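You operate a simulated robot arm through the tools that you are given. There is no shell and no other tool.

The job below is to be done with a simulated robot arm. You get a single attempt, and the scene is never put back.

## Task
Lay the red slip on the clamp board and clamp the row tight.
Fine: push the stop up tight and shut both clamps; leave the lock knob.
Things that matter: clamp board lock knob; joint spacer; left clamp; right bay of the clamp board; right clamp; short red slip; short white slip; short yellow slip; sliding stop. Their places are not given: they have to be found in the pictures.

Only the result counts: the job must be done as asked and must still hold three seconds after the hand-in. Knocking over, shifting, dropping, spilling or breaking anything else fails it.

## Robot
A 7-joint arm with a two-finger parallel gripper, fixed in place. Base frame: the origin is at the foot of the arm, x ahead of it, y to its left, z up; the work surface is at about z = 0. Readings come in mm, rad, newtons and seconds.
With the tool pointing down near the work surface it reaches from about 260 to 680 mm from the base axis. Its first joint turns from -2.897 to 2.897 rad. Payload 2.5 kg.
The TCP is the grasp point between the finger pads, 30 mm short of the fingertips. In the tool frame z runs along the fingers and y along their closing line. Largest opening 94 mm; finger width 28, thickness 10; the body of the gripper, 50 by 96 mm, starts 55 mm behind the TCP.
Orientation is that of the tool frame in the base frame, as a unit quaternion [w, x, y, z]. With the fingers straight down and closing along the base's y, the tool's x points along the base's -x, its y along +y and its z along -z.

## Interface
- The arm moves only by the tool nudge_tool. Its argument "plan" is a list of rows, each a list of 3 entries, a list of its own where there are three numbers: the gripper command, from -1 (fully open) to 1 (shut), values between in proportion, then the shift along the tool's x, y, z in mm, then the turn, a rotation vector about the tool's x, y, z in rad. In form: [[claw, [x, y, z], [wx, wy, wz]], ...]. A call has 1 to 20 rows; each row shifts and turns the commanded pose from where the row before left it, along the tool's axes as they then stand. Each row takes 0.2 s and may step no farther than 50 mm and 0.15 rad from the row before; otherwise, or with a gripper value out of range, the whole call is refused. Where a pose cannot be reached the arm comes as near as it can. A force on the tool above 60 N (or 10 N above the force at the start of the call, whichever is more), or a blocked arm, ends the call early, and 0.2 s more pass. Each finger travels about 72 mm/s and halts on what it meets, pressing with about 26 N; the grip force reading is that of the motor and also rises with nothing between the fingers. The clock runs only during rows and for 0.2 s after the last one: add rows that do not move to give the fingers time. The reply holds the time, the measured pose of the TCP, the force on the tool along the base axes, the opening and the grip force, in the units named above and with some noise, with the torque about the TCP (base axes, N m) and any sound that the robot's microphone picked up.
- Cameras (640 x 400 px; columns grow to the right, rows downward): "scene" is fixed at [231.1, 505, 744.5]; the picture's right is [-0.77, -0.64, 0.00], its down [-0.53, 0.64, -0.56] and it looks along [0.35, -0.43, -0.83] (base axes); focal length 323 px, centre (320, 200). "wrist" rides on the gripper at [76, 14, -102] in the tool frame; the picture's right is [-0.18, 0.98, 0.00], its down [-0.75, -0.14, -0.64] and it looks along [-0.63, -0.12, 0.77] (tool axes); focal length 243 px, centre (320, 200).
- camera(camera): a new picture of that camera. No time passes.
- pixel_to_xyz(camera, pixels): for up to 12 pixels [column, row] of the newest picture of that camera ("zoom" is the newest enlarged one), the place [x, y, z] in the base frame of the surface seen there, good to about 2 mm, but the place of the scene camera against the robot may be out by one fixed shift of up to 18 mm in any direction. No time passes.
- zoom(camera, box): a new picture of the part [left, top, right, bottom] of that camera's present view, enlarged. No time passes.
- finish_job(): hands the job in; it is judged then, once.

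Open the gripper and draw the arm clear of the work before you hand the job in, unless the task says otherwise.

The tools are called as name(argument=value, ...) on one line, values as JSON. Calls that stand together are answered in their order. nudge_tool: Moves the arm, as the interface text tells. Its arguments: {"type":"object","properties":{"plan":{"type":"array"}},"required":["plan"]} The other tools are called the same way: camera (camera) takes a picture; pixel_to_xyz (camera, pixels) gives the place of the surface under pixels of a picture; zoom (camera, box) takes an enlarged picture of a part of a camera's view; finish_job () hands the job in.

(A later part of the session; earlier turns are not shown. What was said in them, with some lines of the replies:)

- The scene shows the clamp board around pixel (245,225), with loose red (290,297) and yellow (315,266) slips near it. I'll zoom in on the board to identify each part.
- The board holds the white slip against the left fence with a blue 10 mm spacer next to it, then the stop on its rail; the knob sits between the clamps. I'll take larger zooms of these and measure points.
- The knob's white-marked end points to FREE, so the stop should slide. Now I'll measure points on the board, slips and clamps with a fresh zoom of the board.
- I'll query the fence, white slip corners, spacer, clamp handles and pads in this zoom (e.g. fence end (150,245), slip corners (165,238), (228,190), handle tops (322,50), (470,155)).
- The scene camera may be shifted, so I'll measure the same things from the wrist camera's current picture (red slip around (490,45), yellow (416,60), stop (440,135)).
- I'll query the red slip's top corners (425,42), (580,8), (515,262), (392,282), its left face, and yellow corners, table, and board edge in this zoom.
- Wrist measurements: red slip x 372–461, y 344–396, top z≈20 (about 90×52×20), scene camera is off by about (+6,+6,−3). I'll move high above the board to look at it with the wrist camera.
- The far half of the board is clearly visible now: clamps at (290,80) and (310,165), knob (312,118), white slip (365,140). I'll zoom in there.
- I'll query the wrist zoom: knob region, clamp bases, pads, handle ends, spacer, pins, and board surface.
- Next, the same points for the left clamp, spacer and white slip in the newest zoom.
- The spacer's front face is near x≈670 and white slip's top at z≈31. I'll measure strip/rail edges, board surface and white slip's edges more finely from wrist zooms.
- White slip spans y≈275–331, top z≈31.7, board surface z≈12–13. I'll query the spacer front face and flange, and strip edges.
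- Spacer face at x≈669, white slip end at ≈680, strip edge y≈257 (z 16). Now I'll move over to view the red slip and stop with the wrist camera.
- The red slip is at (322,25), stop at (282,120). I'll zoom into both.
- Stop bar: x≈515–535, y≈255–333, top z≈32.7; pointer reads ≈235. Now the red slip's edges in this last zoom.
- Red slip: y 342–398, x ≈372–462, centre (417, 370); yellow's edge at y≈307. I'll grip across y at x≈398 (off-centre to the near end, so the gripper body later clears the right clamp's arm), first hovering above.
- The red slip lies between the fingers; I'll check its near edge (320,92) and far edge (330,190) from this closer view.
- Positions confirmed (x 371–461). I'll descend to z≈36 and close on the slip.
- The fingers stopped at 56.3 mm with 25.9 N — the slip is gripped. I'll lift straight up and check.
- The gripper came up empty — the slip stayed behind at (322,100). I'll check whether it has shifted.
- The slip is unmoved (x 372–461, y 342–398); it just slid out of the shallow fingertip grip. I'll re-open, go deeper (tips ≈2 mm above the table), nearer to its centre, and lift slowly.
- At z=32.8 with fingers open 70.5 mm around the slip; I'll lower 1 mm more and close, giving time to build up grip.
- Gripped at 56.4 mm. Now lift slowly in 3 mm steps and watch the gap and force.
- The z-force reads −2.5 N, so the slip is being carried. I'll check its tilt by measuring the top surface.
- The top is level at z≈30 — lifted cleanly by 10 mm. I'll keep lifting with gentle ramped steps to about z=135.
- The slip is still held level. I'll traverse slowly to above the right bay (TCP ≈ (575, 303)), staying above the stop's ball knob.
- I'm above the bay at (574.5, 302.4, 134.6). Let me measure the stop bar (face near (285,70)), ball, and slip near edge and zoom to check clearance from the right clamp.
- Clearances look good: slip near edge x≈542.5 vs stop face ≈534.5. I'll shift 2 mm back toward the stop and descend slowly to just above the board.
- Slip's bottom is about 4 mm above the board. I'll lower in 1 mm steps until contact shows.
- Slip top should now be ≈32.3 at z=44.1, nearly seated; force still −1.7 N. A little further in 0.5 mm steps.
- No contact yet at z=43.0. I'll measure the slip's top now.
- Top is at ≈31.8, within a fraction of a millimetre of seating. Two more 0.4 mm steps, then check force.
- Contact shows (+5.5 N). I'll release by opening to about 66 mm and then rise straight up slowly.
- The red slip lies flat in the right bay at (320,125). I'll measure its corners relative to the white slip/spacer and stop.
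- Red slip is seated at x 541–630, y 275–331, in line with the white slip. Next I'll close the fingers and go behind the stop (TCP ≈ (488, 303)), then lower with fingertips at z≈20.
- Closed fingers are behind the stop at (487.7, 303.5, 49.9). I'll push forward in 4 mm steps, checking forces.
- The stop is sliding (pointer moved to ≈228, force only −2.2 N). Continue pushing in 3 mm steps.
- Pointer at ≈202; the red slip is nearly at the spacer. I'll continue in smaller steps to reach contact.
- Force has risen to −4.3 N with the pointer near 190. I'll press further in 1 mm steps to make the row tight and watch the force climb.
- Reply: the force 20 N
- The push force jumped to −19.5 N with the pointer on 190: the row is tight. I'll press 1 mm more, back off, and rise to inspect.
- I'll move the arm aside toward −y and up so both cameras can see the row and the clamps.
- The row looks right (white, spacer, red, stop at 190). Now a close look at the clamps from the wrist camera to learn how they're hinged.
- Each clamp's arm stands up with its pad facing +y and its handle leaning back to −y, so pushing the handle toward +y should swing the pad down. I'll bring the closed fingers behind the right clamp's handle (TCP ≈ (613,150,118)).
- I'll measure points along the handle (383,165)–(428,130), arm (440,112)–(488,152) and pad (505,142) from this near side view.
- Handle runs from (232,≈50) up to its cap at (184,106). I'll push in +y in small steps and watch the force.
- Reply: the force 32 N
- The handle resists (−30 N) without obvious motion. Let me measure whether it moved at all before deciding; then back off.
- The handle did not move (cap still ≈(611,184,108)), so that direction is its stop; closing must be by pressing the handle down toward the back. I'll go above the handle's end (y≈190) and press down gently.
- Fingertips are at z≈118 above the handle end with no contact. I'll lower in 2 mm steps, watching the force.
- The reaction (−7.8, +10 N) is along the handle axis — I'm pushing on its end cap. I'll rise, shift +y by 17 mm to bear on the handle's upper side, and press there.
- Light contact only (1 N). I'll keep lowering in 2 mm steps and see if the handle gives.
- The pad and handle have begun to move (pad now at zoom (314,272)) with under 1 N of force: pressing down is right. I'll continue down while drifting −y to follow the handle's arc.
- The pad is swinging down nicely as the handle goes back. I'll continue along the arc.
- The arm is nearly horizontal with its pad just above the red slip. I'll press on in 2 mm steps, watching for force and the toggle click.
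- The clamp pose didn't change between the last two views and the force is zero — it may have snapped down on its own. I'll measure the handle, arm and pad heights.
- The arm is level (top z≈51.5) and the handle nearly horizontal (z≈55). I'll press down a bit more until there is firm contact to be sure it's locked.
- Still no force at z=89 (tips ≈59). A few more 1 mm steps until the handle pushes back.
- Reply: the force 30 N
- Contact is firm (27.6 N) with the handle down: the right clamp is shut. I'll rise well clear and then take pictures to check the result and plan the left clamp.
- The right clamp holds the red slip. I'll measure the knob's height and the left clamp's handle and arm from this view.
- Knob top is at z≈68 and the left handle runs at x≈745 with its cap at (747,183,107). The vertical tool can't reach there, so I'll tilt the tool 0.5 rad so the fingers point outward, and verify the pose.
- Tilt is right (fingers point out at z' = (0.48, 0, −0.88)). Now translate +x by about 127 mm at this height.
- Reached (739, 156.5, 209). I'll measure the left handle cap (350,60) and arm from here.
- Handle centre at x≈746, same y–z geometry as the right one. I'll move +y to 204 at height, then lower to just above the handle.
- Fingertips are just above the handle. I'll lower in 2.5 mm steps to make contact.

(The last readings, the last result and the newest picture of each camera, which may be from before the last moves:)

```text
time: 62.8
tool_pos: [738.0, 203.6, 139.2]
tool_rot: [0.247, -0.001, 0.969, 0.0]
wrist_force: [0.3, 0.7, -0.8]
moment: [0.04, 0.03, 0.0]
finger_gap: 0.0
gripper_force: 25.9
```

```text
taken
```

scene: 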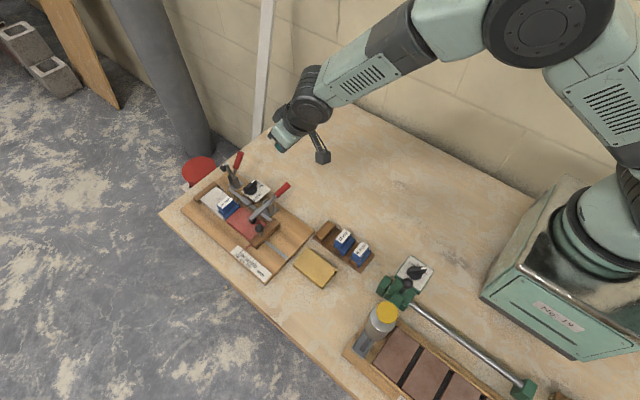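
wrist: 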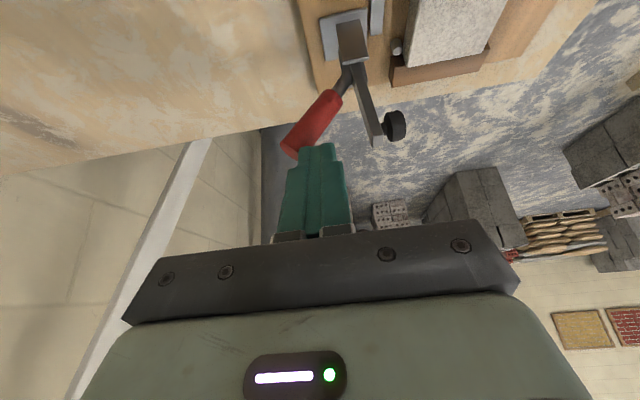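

No contact force yet; continue lowering 10 mm, then I'll start following the handle's arc.

nudge_tool(plan=[[1, [1.2, 0, 2.2], [0, 0, 0]], [1, [1.2, 0, 2.2], [0, 0, 0]], [1, [1.2, -0.5, 2.2], [0, 0, 0]], [1, [1.2, -0.5, 2.2], [0, 0, 0]], [1, [0, 0, 0], [0, 0, 0]]])

camera(camera="wrist")

zoom(camera="scene", box=[180, 110, 300, 220])

```text
time: 64.0
tool_pos: [738.7, 202.4, 129.4]
tool_rot: [0.248, -0.001, 0.969, 0.0]
wrist_force: [0.7, 0.0, 1.8]
moment: [0.0, 0.01, 0.02]
finger_gap: 0.2
gripper_force: 26.1
```

```text
taken
```

wrist: 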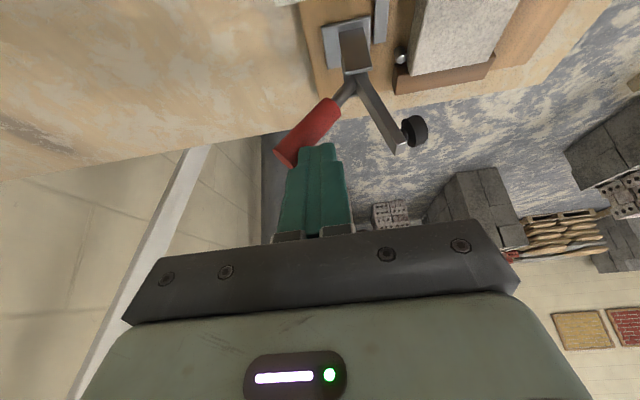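

```text
3.64 times, centred on (240, 165) of scene
```

zoom: 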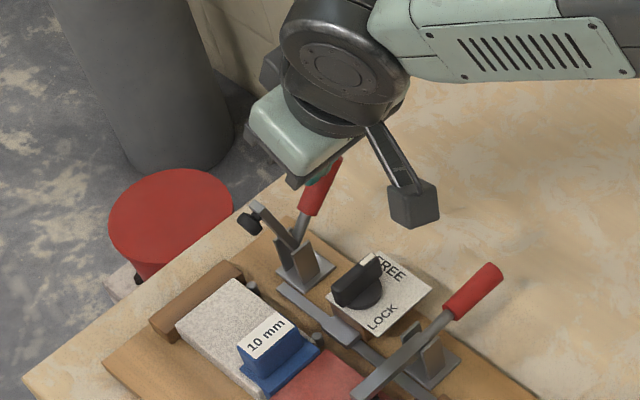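

The left clamp has started to swing (pad at zoom (248,222), force 1.8 N). I'll follow the arc down and back.

nudge_tool(plan=[[1, [1.2, -1, 2.2], [0, 0, 0]], [1, [1.2, -1, 2.2], [0, 0, 0]], [1, [1.2, -1, 2.2], [0, 0, 0]], [1, [1.2, -1, 2.2], [0, 0, 0]], [1, [1.2, -1.5, 2.2], [0, 0, 0]], [1, [1.2, -1.5, 2.2], [0, 0, 0]], [1, [0, 0, 0], [0, 0, 0]]])

camera(camera="wrist")

zoom(camera="scene", box=[180, 110, 300, 220])

```text
time: 65.6
tool_pos: [739.1, 194.5, 114.3]
tool_rot: [0.247, 0.0, 0.969, 0.0]
wrist_force: [-0.3, 0.4, 0.0]
moment: [0.03, 0.02, -0.02]
finger_gap: 0.1
gripper_force: 26.2
```

```text
taken
```

wrist: 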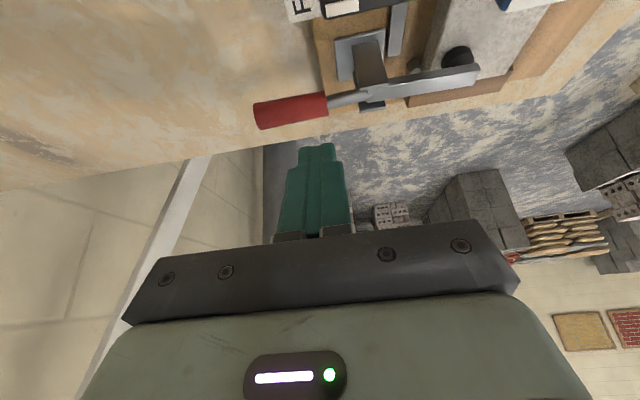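

```text
3.64 times, centred on (240, 165) of scene
```

zoom: 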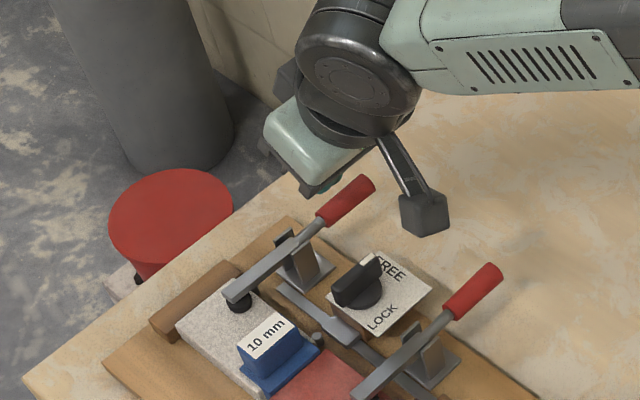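

The left clamp has swung over and its pad rests on the white slip. I'll follow down to press the handle firmly, as with the right one.

nudge_tool(plan=[[1, [2.4, -2, 4.4], [0, 0, 0]], [1, [2.4, -2, 4.4], [0, 0, 0]], [1, [2.4, -2, 4.4], [0, 0, 0]], [1, [1.2, -1.5, 2.2], [0, 0, 0]], [1, [0.7, 0, 1.3], [0, 0, 0]], [1, [0.7, 0, 1.3], [0, 0, 0]], [1, [0, 0, 0], [0, 0, 0]]])

camera(camera="wrist")

```text
time: 67.2
tool_pos: [739.8, 187.0, 93.9]
tool_rot: [0.247, 0.0, 0.969, 0.0]
wrist_force: [-0.2, -0.4, 0.0]
moment: [-0.02, 0.01, 0.0]
finger_gap: 0.0
gripper_force: 25.9
```

```text
taken
```

wrist: 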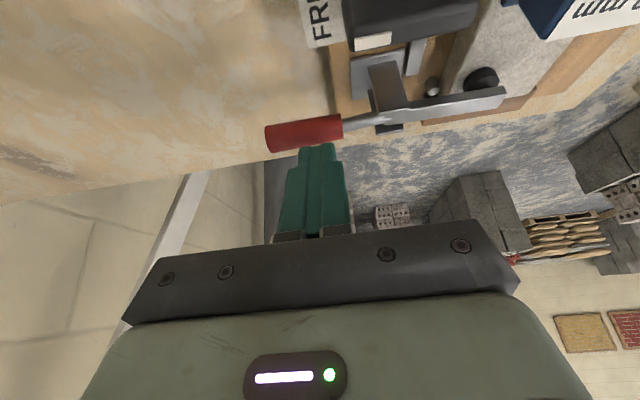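

No contact yet (lower corner ≈61). I'll check the handle's height, then go on in 1 mm steps.

pixel_to_xyz(camera="wrist", pixels=[[275, 140], [300, 132], [330, 127], [360, 121], [400, 112], [450, 104], [495, 97], [410, 25], [390, 40]])

nudge_tool(plan=[[1, [0.5, 0, 0.9], [0, 0, 0]], [1, [0.5, 0, 0.9], [0, 0, 0]], [1, [0.5, 0, 0.9], [0, 0, 0]], [1, [0, 0, 0], [0, 0, 0]]])

```text
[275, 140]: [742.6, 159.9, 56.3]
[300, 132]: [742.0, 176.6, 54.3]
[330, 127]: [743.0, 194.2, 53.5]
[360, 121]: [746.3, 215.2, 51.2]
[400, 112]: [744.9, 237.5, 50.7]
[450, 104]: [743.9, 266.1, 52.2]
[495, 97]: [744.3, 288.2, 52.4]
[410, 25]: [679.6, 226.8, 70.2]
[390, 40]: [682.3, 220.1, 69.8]
```

```text
time: 68.2
tool_pos: [739.7, 188.9, 92.1]
tool_rot: [0.247, 0.001, 0.969, 0.0]
wrist_force: [-0.1, -0.1, 0.2]
moment: [-0.01, -0.01, 0.0]
finger_gap: 0.0
gripper_force: 26.6
```

The left clamp's heights match the shut right clamp (arm 51–52, handle ≈55). A few more 1 mm steps to press it firmly.

nudge_tool(plan=[[1, [0.5, 0, 0.9], [0, 0, 0]], [1, [0.5, 0, 0.9], [0, 0, 0]], [1, [0.5, 0, 0.9], [0, 0, 0]], [1, [0, 0, 0], [0, 0, 0]]])

```text
time: 69.2
tool_pos: [738.2, 188.8, 87.1]
tool_rot: [0.247, 0.0, 0.969, 0.0]
wrist_force: [0.3, -0.3, -0.5]
moment: [-0.04, 0.0, -0.03]
finger_gap: 0.0
gripper_force: 26.2
```

Still free of contact; a few more millimetres down, checking force.

nudge_tool(plan=[[1, [0.5, 0, 0.9], [0, 0, 0]], [1, [0.5, 0, 0.9], [0, 0, 0]], [1, [0.5, 0, 0.9], [0, 0, 0]], [1, [0, 0, 0], [0, 0, 0]]])

camera(camera="wrist")

zoom(camera="scene", box=[180, 110, 300, 220])

```text
time: 70.2
tool_pos: [739.4, 187.7, 86.5]
tool_rot: [0.248, 0.0, 0.969, 0.001]
wrist_force: [-33.4, -8.8, 29.2]
moment: [-0.29, 0.79, -0.11]
finger_gap: 0.2
gripper_force: 26.0
```

```text
taken
```

wrist: 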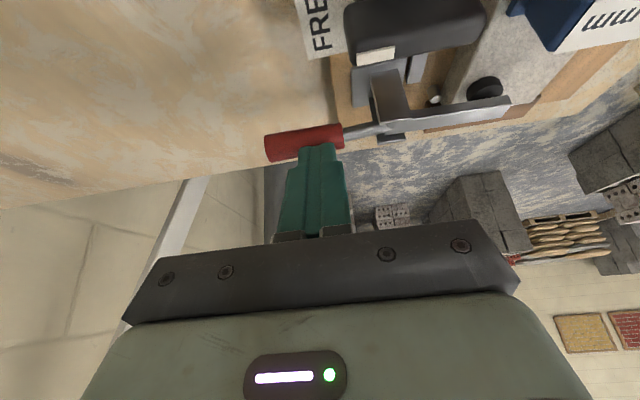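

```text
3.64 times, centred on (240, 165) of scene
```

zoom: 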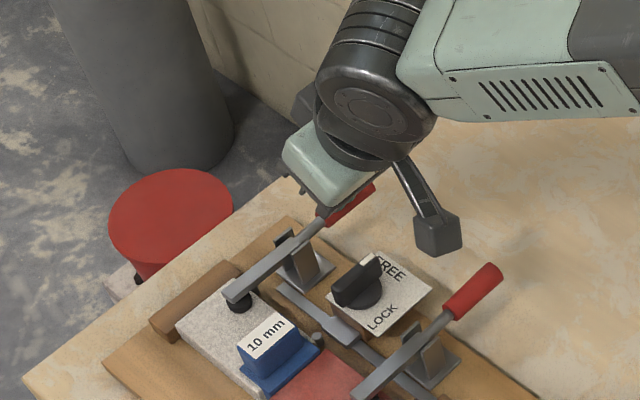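

Firm contact (29 N down): the left clamp is shut. I'll rise straight up, retreat, un-tilt, and then inspect everything.

nudge_tool(plan=[[1, [-2.4, 0, -4.4], [0, 0, 0]], [1, [-9.6, 0, -17.6], [0, 0, 0]], [1, [-19.2, 0, -35.1], [0, 0, 0]], [1, [-19.2, 0, -35.1], [0, 0, 0]], [1, [-19.2, 0, -35.1], [0, 0, 0]], [1, [37.1, 0, -20.3], [0, 0, 0]], [1, [37.1, 0, -20.3], [0, 0, 0]], [1, [37.1, 0, -20.3], [0, 0, 0]], [1, [37.1, 0, -20.3], [0, 0, 0]], [1, [0, 0, 0], [0, 0.125, 0]], [1, [0, 0, 0], [0, 0.125, 0]], [1, [0, 0, 0], [0, 0.125, 0]], [1, [0, 0, 0], [0, 0.125, 0]], [1, [0, 0, 0], [0, 0, 0]]])

camera(camera="wrist")

camera(camera="scene")

```text
time: 73.2
tool_pos: [570.0, 187.1, 230.2]
tool_rot: [-0.001, 0.0, 1.0, 0.0]
wrist_force: [0.4, 0.0, 0.3]
moment: [0.03, 0.0, -0.01]
finger_gap: 0.0
gripper_force: 26.1
```

```text
taken
```

wrist: 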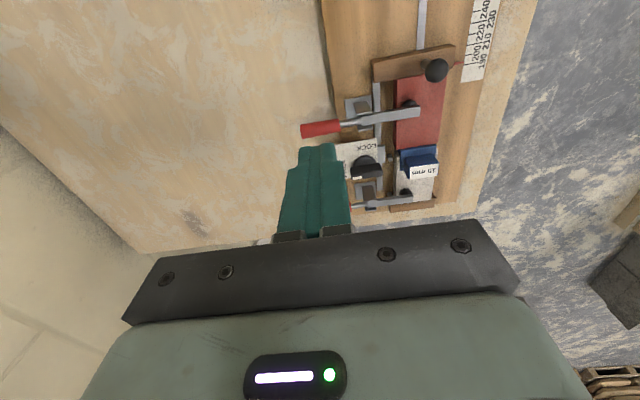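

```text
taken
```

scene: 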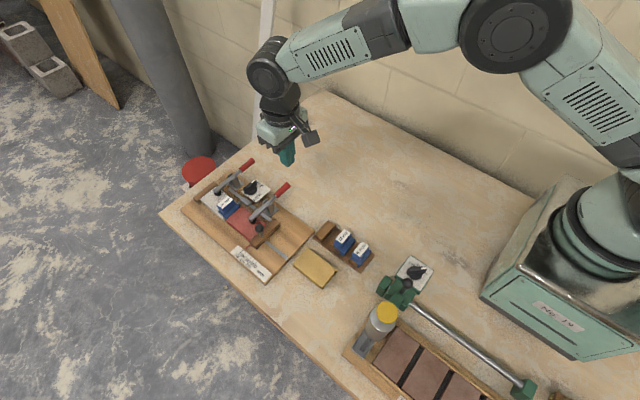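

Both clamps are down. I'll zoom in to verify the row is tight (white–spacer–red–stop), the pointer at 190, and the knob still at FREE.

zoom(camera="scene", box=[175, 150, 305, 280])

zoom(camera="wrist", box=[330, 40, 510, 220])

zoom(camera="wrist", box=[370, 50, 470, 130])

```text
3.08 times, centred on (240, 215) of scene
```

zoom: 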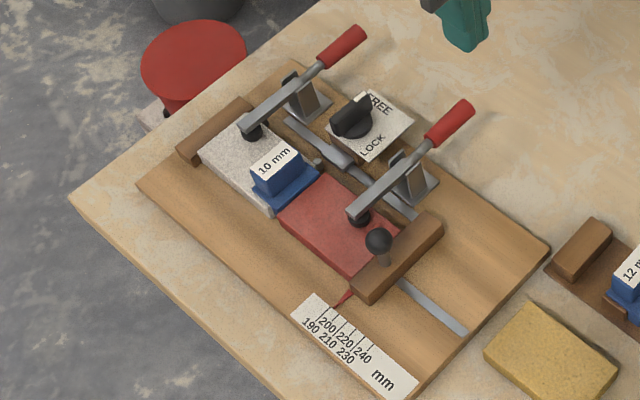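

```text
2.22 times, centred on (420, 130) of wrist
```

zoom: 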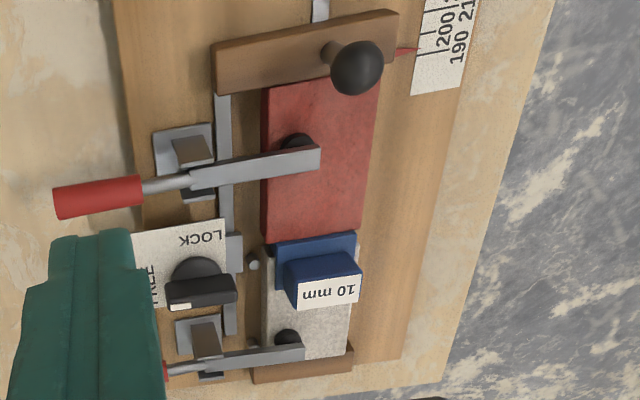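

```text
5.00 times, centred on (420, 90) of wrist
```

zoom: 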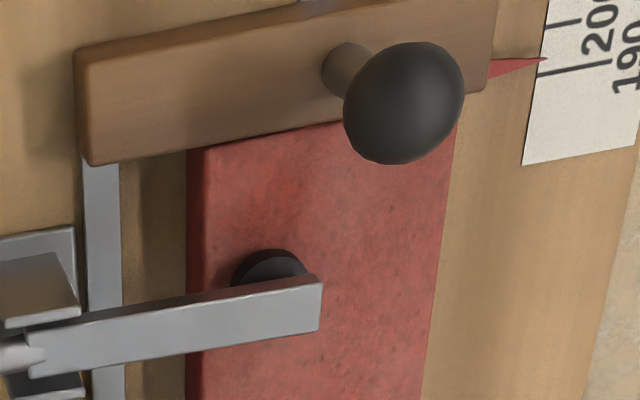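

Everything looks in place with the knob at FREE. I'll measure joints precisely — red/stop and red/spacer edges — to confirm no gap remains.

zoom(camera="scene", box=[215, 190, 275, 250])

zoom(camera="wrist", box=[385, 130, 455, 215])

pixel_to_xyz(camera="wrist", pixels=[[396, 80], [440, 77], [400, 145], [436, 140], [382, 82], [448, 64], [402, 153], [436, 148], [415, 88], [415, 140]])

```text
6.67 times, centred on (245, 220) of scene
```

zoom: 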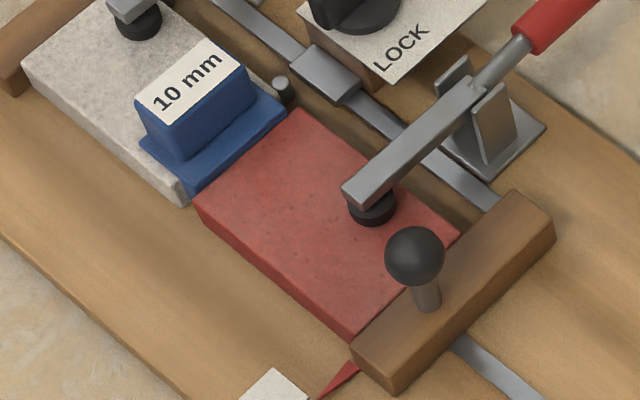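

```text
4.71 times, centred on (420, 172) of wrist
```

zoom: 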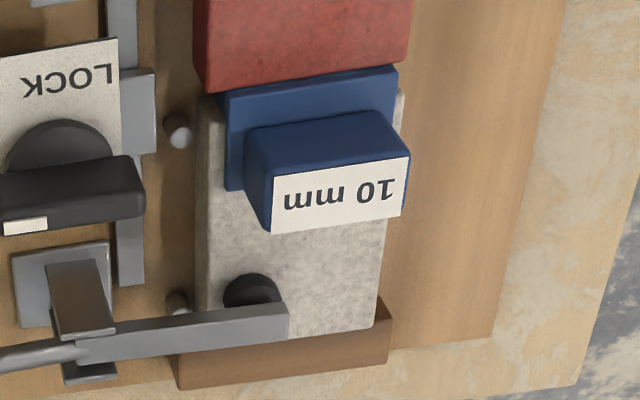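

```text
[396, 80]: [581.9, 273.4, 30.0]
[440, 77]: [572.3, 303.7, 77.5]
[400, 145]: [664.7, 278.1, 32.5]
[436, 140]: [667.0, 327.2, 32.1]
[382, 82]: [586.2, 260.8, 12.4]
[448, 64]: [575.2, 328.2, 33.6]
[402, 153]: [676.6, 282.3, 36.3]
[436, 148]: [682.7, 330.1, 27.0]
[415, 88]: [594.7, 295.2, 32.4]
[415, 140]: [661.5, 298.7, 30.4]
```

Joints look closed in both views. To be sure the stop is still tight after clamping, I'll make one gentle confirming push from behind; first move over and down behind the stop (now near face x≈558).

nudge_tool(plan=[[1, [25, 40, 0], [0, 0, 0]], [1, [25, 40, 0], [0, 0, 0]], [1, [15, 36, 10], [0, 0, 0]], [1, [0, 0, 0], [0, 0, 0]], [1, [0, 0, 45], [0, 0, 0]], [1, [0, 0, 45], [0, 0, 0]], [1, [0, 0, 45], [0, 0, 0]], [1, [0, 0, 25], [0, 0, 0]], [1, [0, 0, 10], [0, 0, 0]], [1, [0, 0, 0], [0, 0, 0]]])

camera(camera="wrist")

```text
time: 75.4
tool_pos: [503.9, 303.6, 49.9]
tool_rot: [0.001, -0.001, 1.0, 0.0]
wrist_force: [-0.3, 0.0, -0.3]
moment: [-0.04, 0.01, 0.03]
finger_gap: 0.0
gripper_force: 26.5
```

```text
taken
```

wrist: 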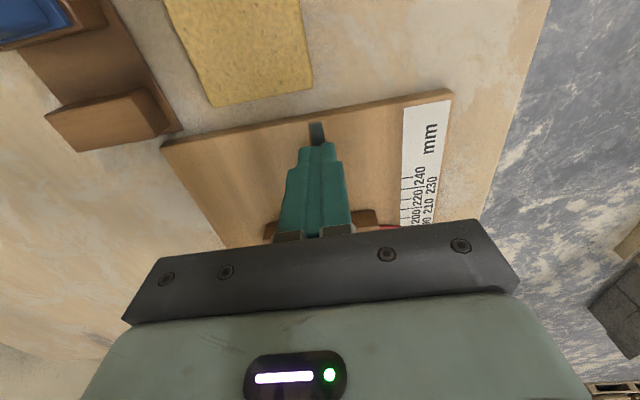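

Behind the stop at x=503.9. I'll advance to ≈541 and then in 1 mm steps, watching the force.

nudge_tool(plan=[[1, [-10, 0, 0], [0, 0, 0]], [1, [-10, 0, 0], [0, 0, 0]], [1, [-8, 0, 0], [0, 0, 0]], [1, [-5, 0, 0], [0, 0, 0]], [1, [-3, 0, 0], [0, 0, 0]], [1, [-2, 0, 0], [0, 0, 0]], [1, [-1, 0, 0], [0, 0, 0]], [1, [0, 0, 0], [0, 0, 0]]])

```text
time: 77.2
tool_pos: [544.6, 303.7, 48.9]
tool_rot: [0.0, 0.0, 1.0, 0.0]
wrist_force: [0.2, 0.7, 0.7]
moment: [0.02, 0.01, 0.02]
finger_gap: 0.0
gripper_force: 26.1
```

No force yet at ≈543 commanded. Continue in 1 mm steps.

nudge_tool(plan=[[1, [-1, 0, 0], [0, 0, 0]], [1, [-1, 0, 0], [0, 0, 0]], [1, [0, 0, 0], [0, 0, 0]]])

```text
time: 78.0
tool_pos: [545.4, 303.6, 49.7]
tool_rot: [-0.002, -0.001, 1.0, 0.0]
wrist_force: [-13.6, -0.9, 2.5]
moment: [0.03, -0.26, 0.05]
finger_gap: 0.0
gripper_force: 26.0
```

Force jumped at once to −13.6 N at the same spot, so the stop is tight. One more 1 mm press, then back off, rise, and retreat with the gripper open.

nudge_tool(plan=[[1, [-1, 0, 0], [0, 0, 0]], [1, [0, 0, 0], [0, 0, 0]], [1, [4, 0, 0], [0, 0, 0]], [1, [6, 0, 0], [0, 0, 0]], [1, [15, 0, 0], [0, 0, 0]], [1, [15, 0, -10], [0, 0, 0]], [1, [0, 0, -45], [0, 0, 0]], [1, [0, 0, -45], [0, 0, 0]], [1, [0, 0, -45], [0, 0, 0]], [1, [0, 0, -45], [0, 0, 0]], [1, [20, -40, -10], [0, 0, 0]], [1, [25, -40, 0], [0, 0, 0]], [1, [25, -40, 0], [0, 0, 0]], [1, [25, -30, 0], [0, 0, 0]], [-1, [0, 0, 0], [0, 0, 0]], [-1, [0, 0, 0], [0, 0, 0]], [-1, [0, 0, 0], [0, 0, 0]], [-1, [0, 0, 0], [0, 0, 0]]])

camera(camera="scene")

zoom(camera="scene", box=[175, 150, 305, 280])

zoom(camera="scene", box=[215, 190, 275, 250])

```text
time: 81.8
tool_pos: [411.7, 153.5, 250.0]
tool_rot: [0.0, 0.0, 1.0, 0.0]
wrist_force: [0.0, 0.2, 0.2]
moment: [-0.01, 0.03, -0.01]
finger_gap: 94.2
gripper_force: 0.0
```

```text
taken
```

scene: 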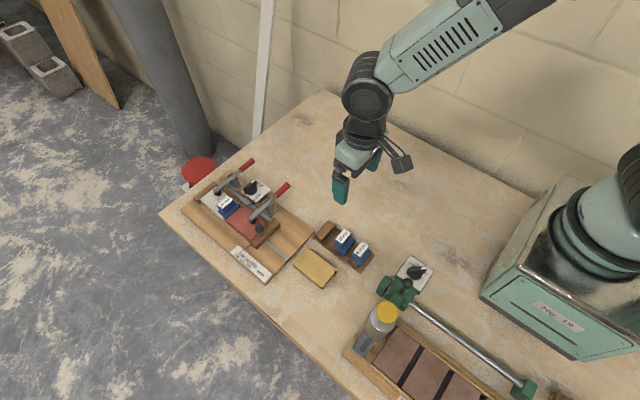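

```text
3.08 times, centred on (240, 215) of scene
```

zoom: 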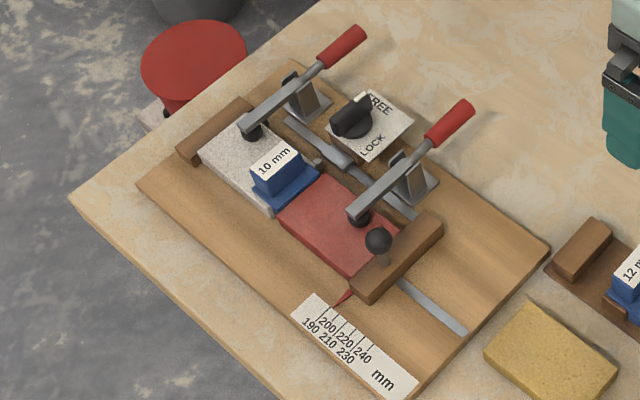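

```text
6.67 times, centred on (245, 220) of scene
```

zoom: 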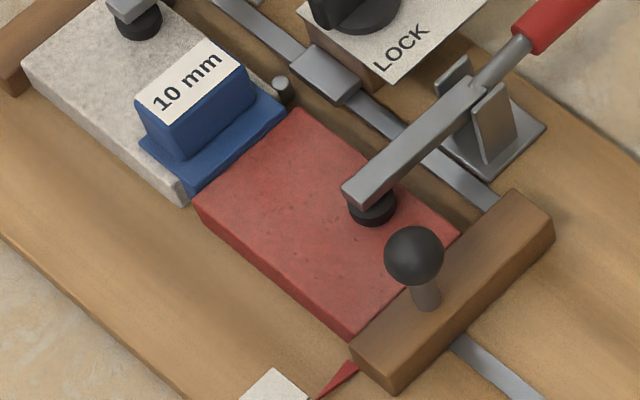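

The row is closed tight with the stop against the red slip. Both clamps are shut, the knob is still at FREE, and the yellow slip and rack haven't moved. The gripper is open and clear of the work, so I'm handing in the job.

finish_job()

```text
The job is handed in.
```

The red slip is in the right bay of the clamp board, the stop is pushed up tight, and both clamps are shut. I have handed the job in; the tool confirmed the hand-in but gave no verdict.

- **Row:** the white slip, the 10 mm spacer, the red slip and the stop show no visible gap between them. A second push on the stop after clamping met firm resistance at the same place, so it stayed tight.
- **Clamps:** I pressed both handles fully down. The left pad sits on the white slip and the right pad on the red slip.
- **Lock knob:** I did not touch it, and it still points to FREE.
- **Other things:** the yellow slip and the spacers on their rack have not moved. My first grip on the red slip slid off, but the slip stayed where it was. While finding out how the right clamp closes, I pushed its handle the wrong way with about 30 N; it did not move and then closed normally.

The gripper is open and the arm is clear of the board.
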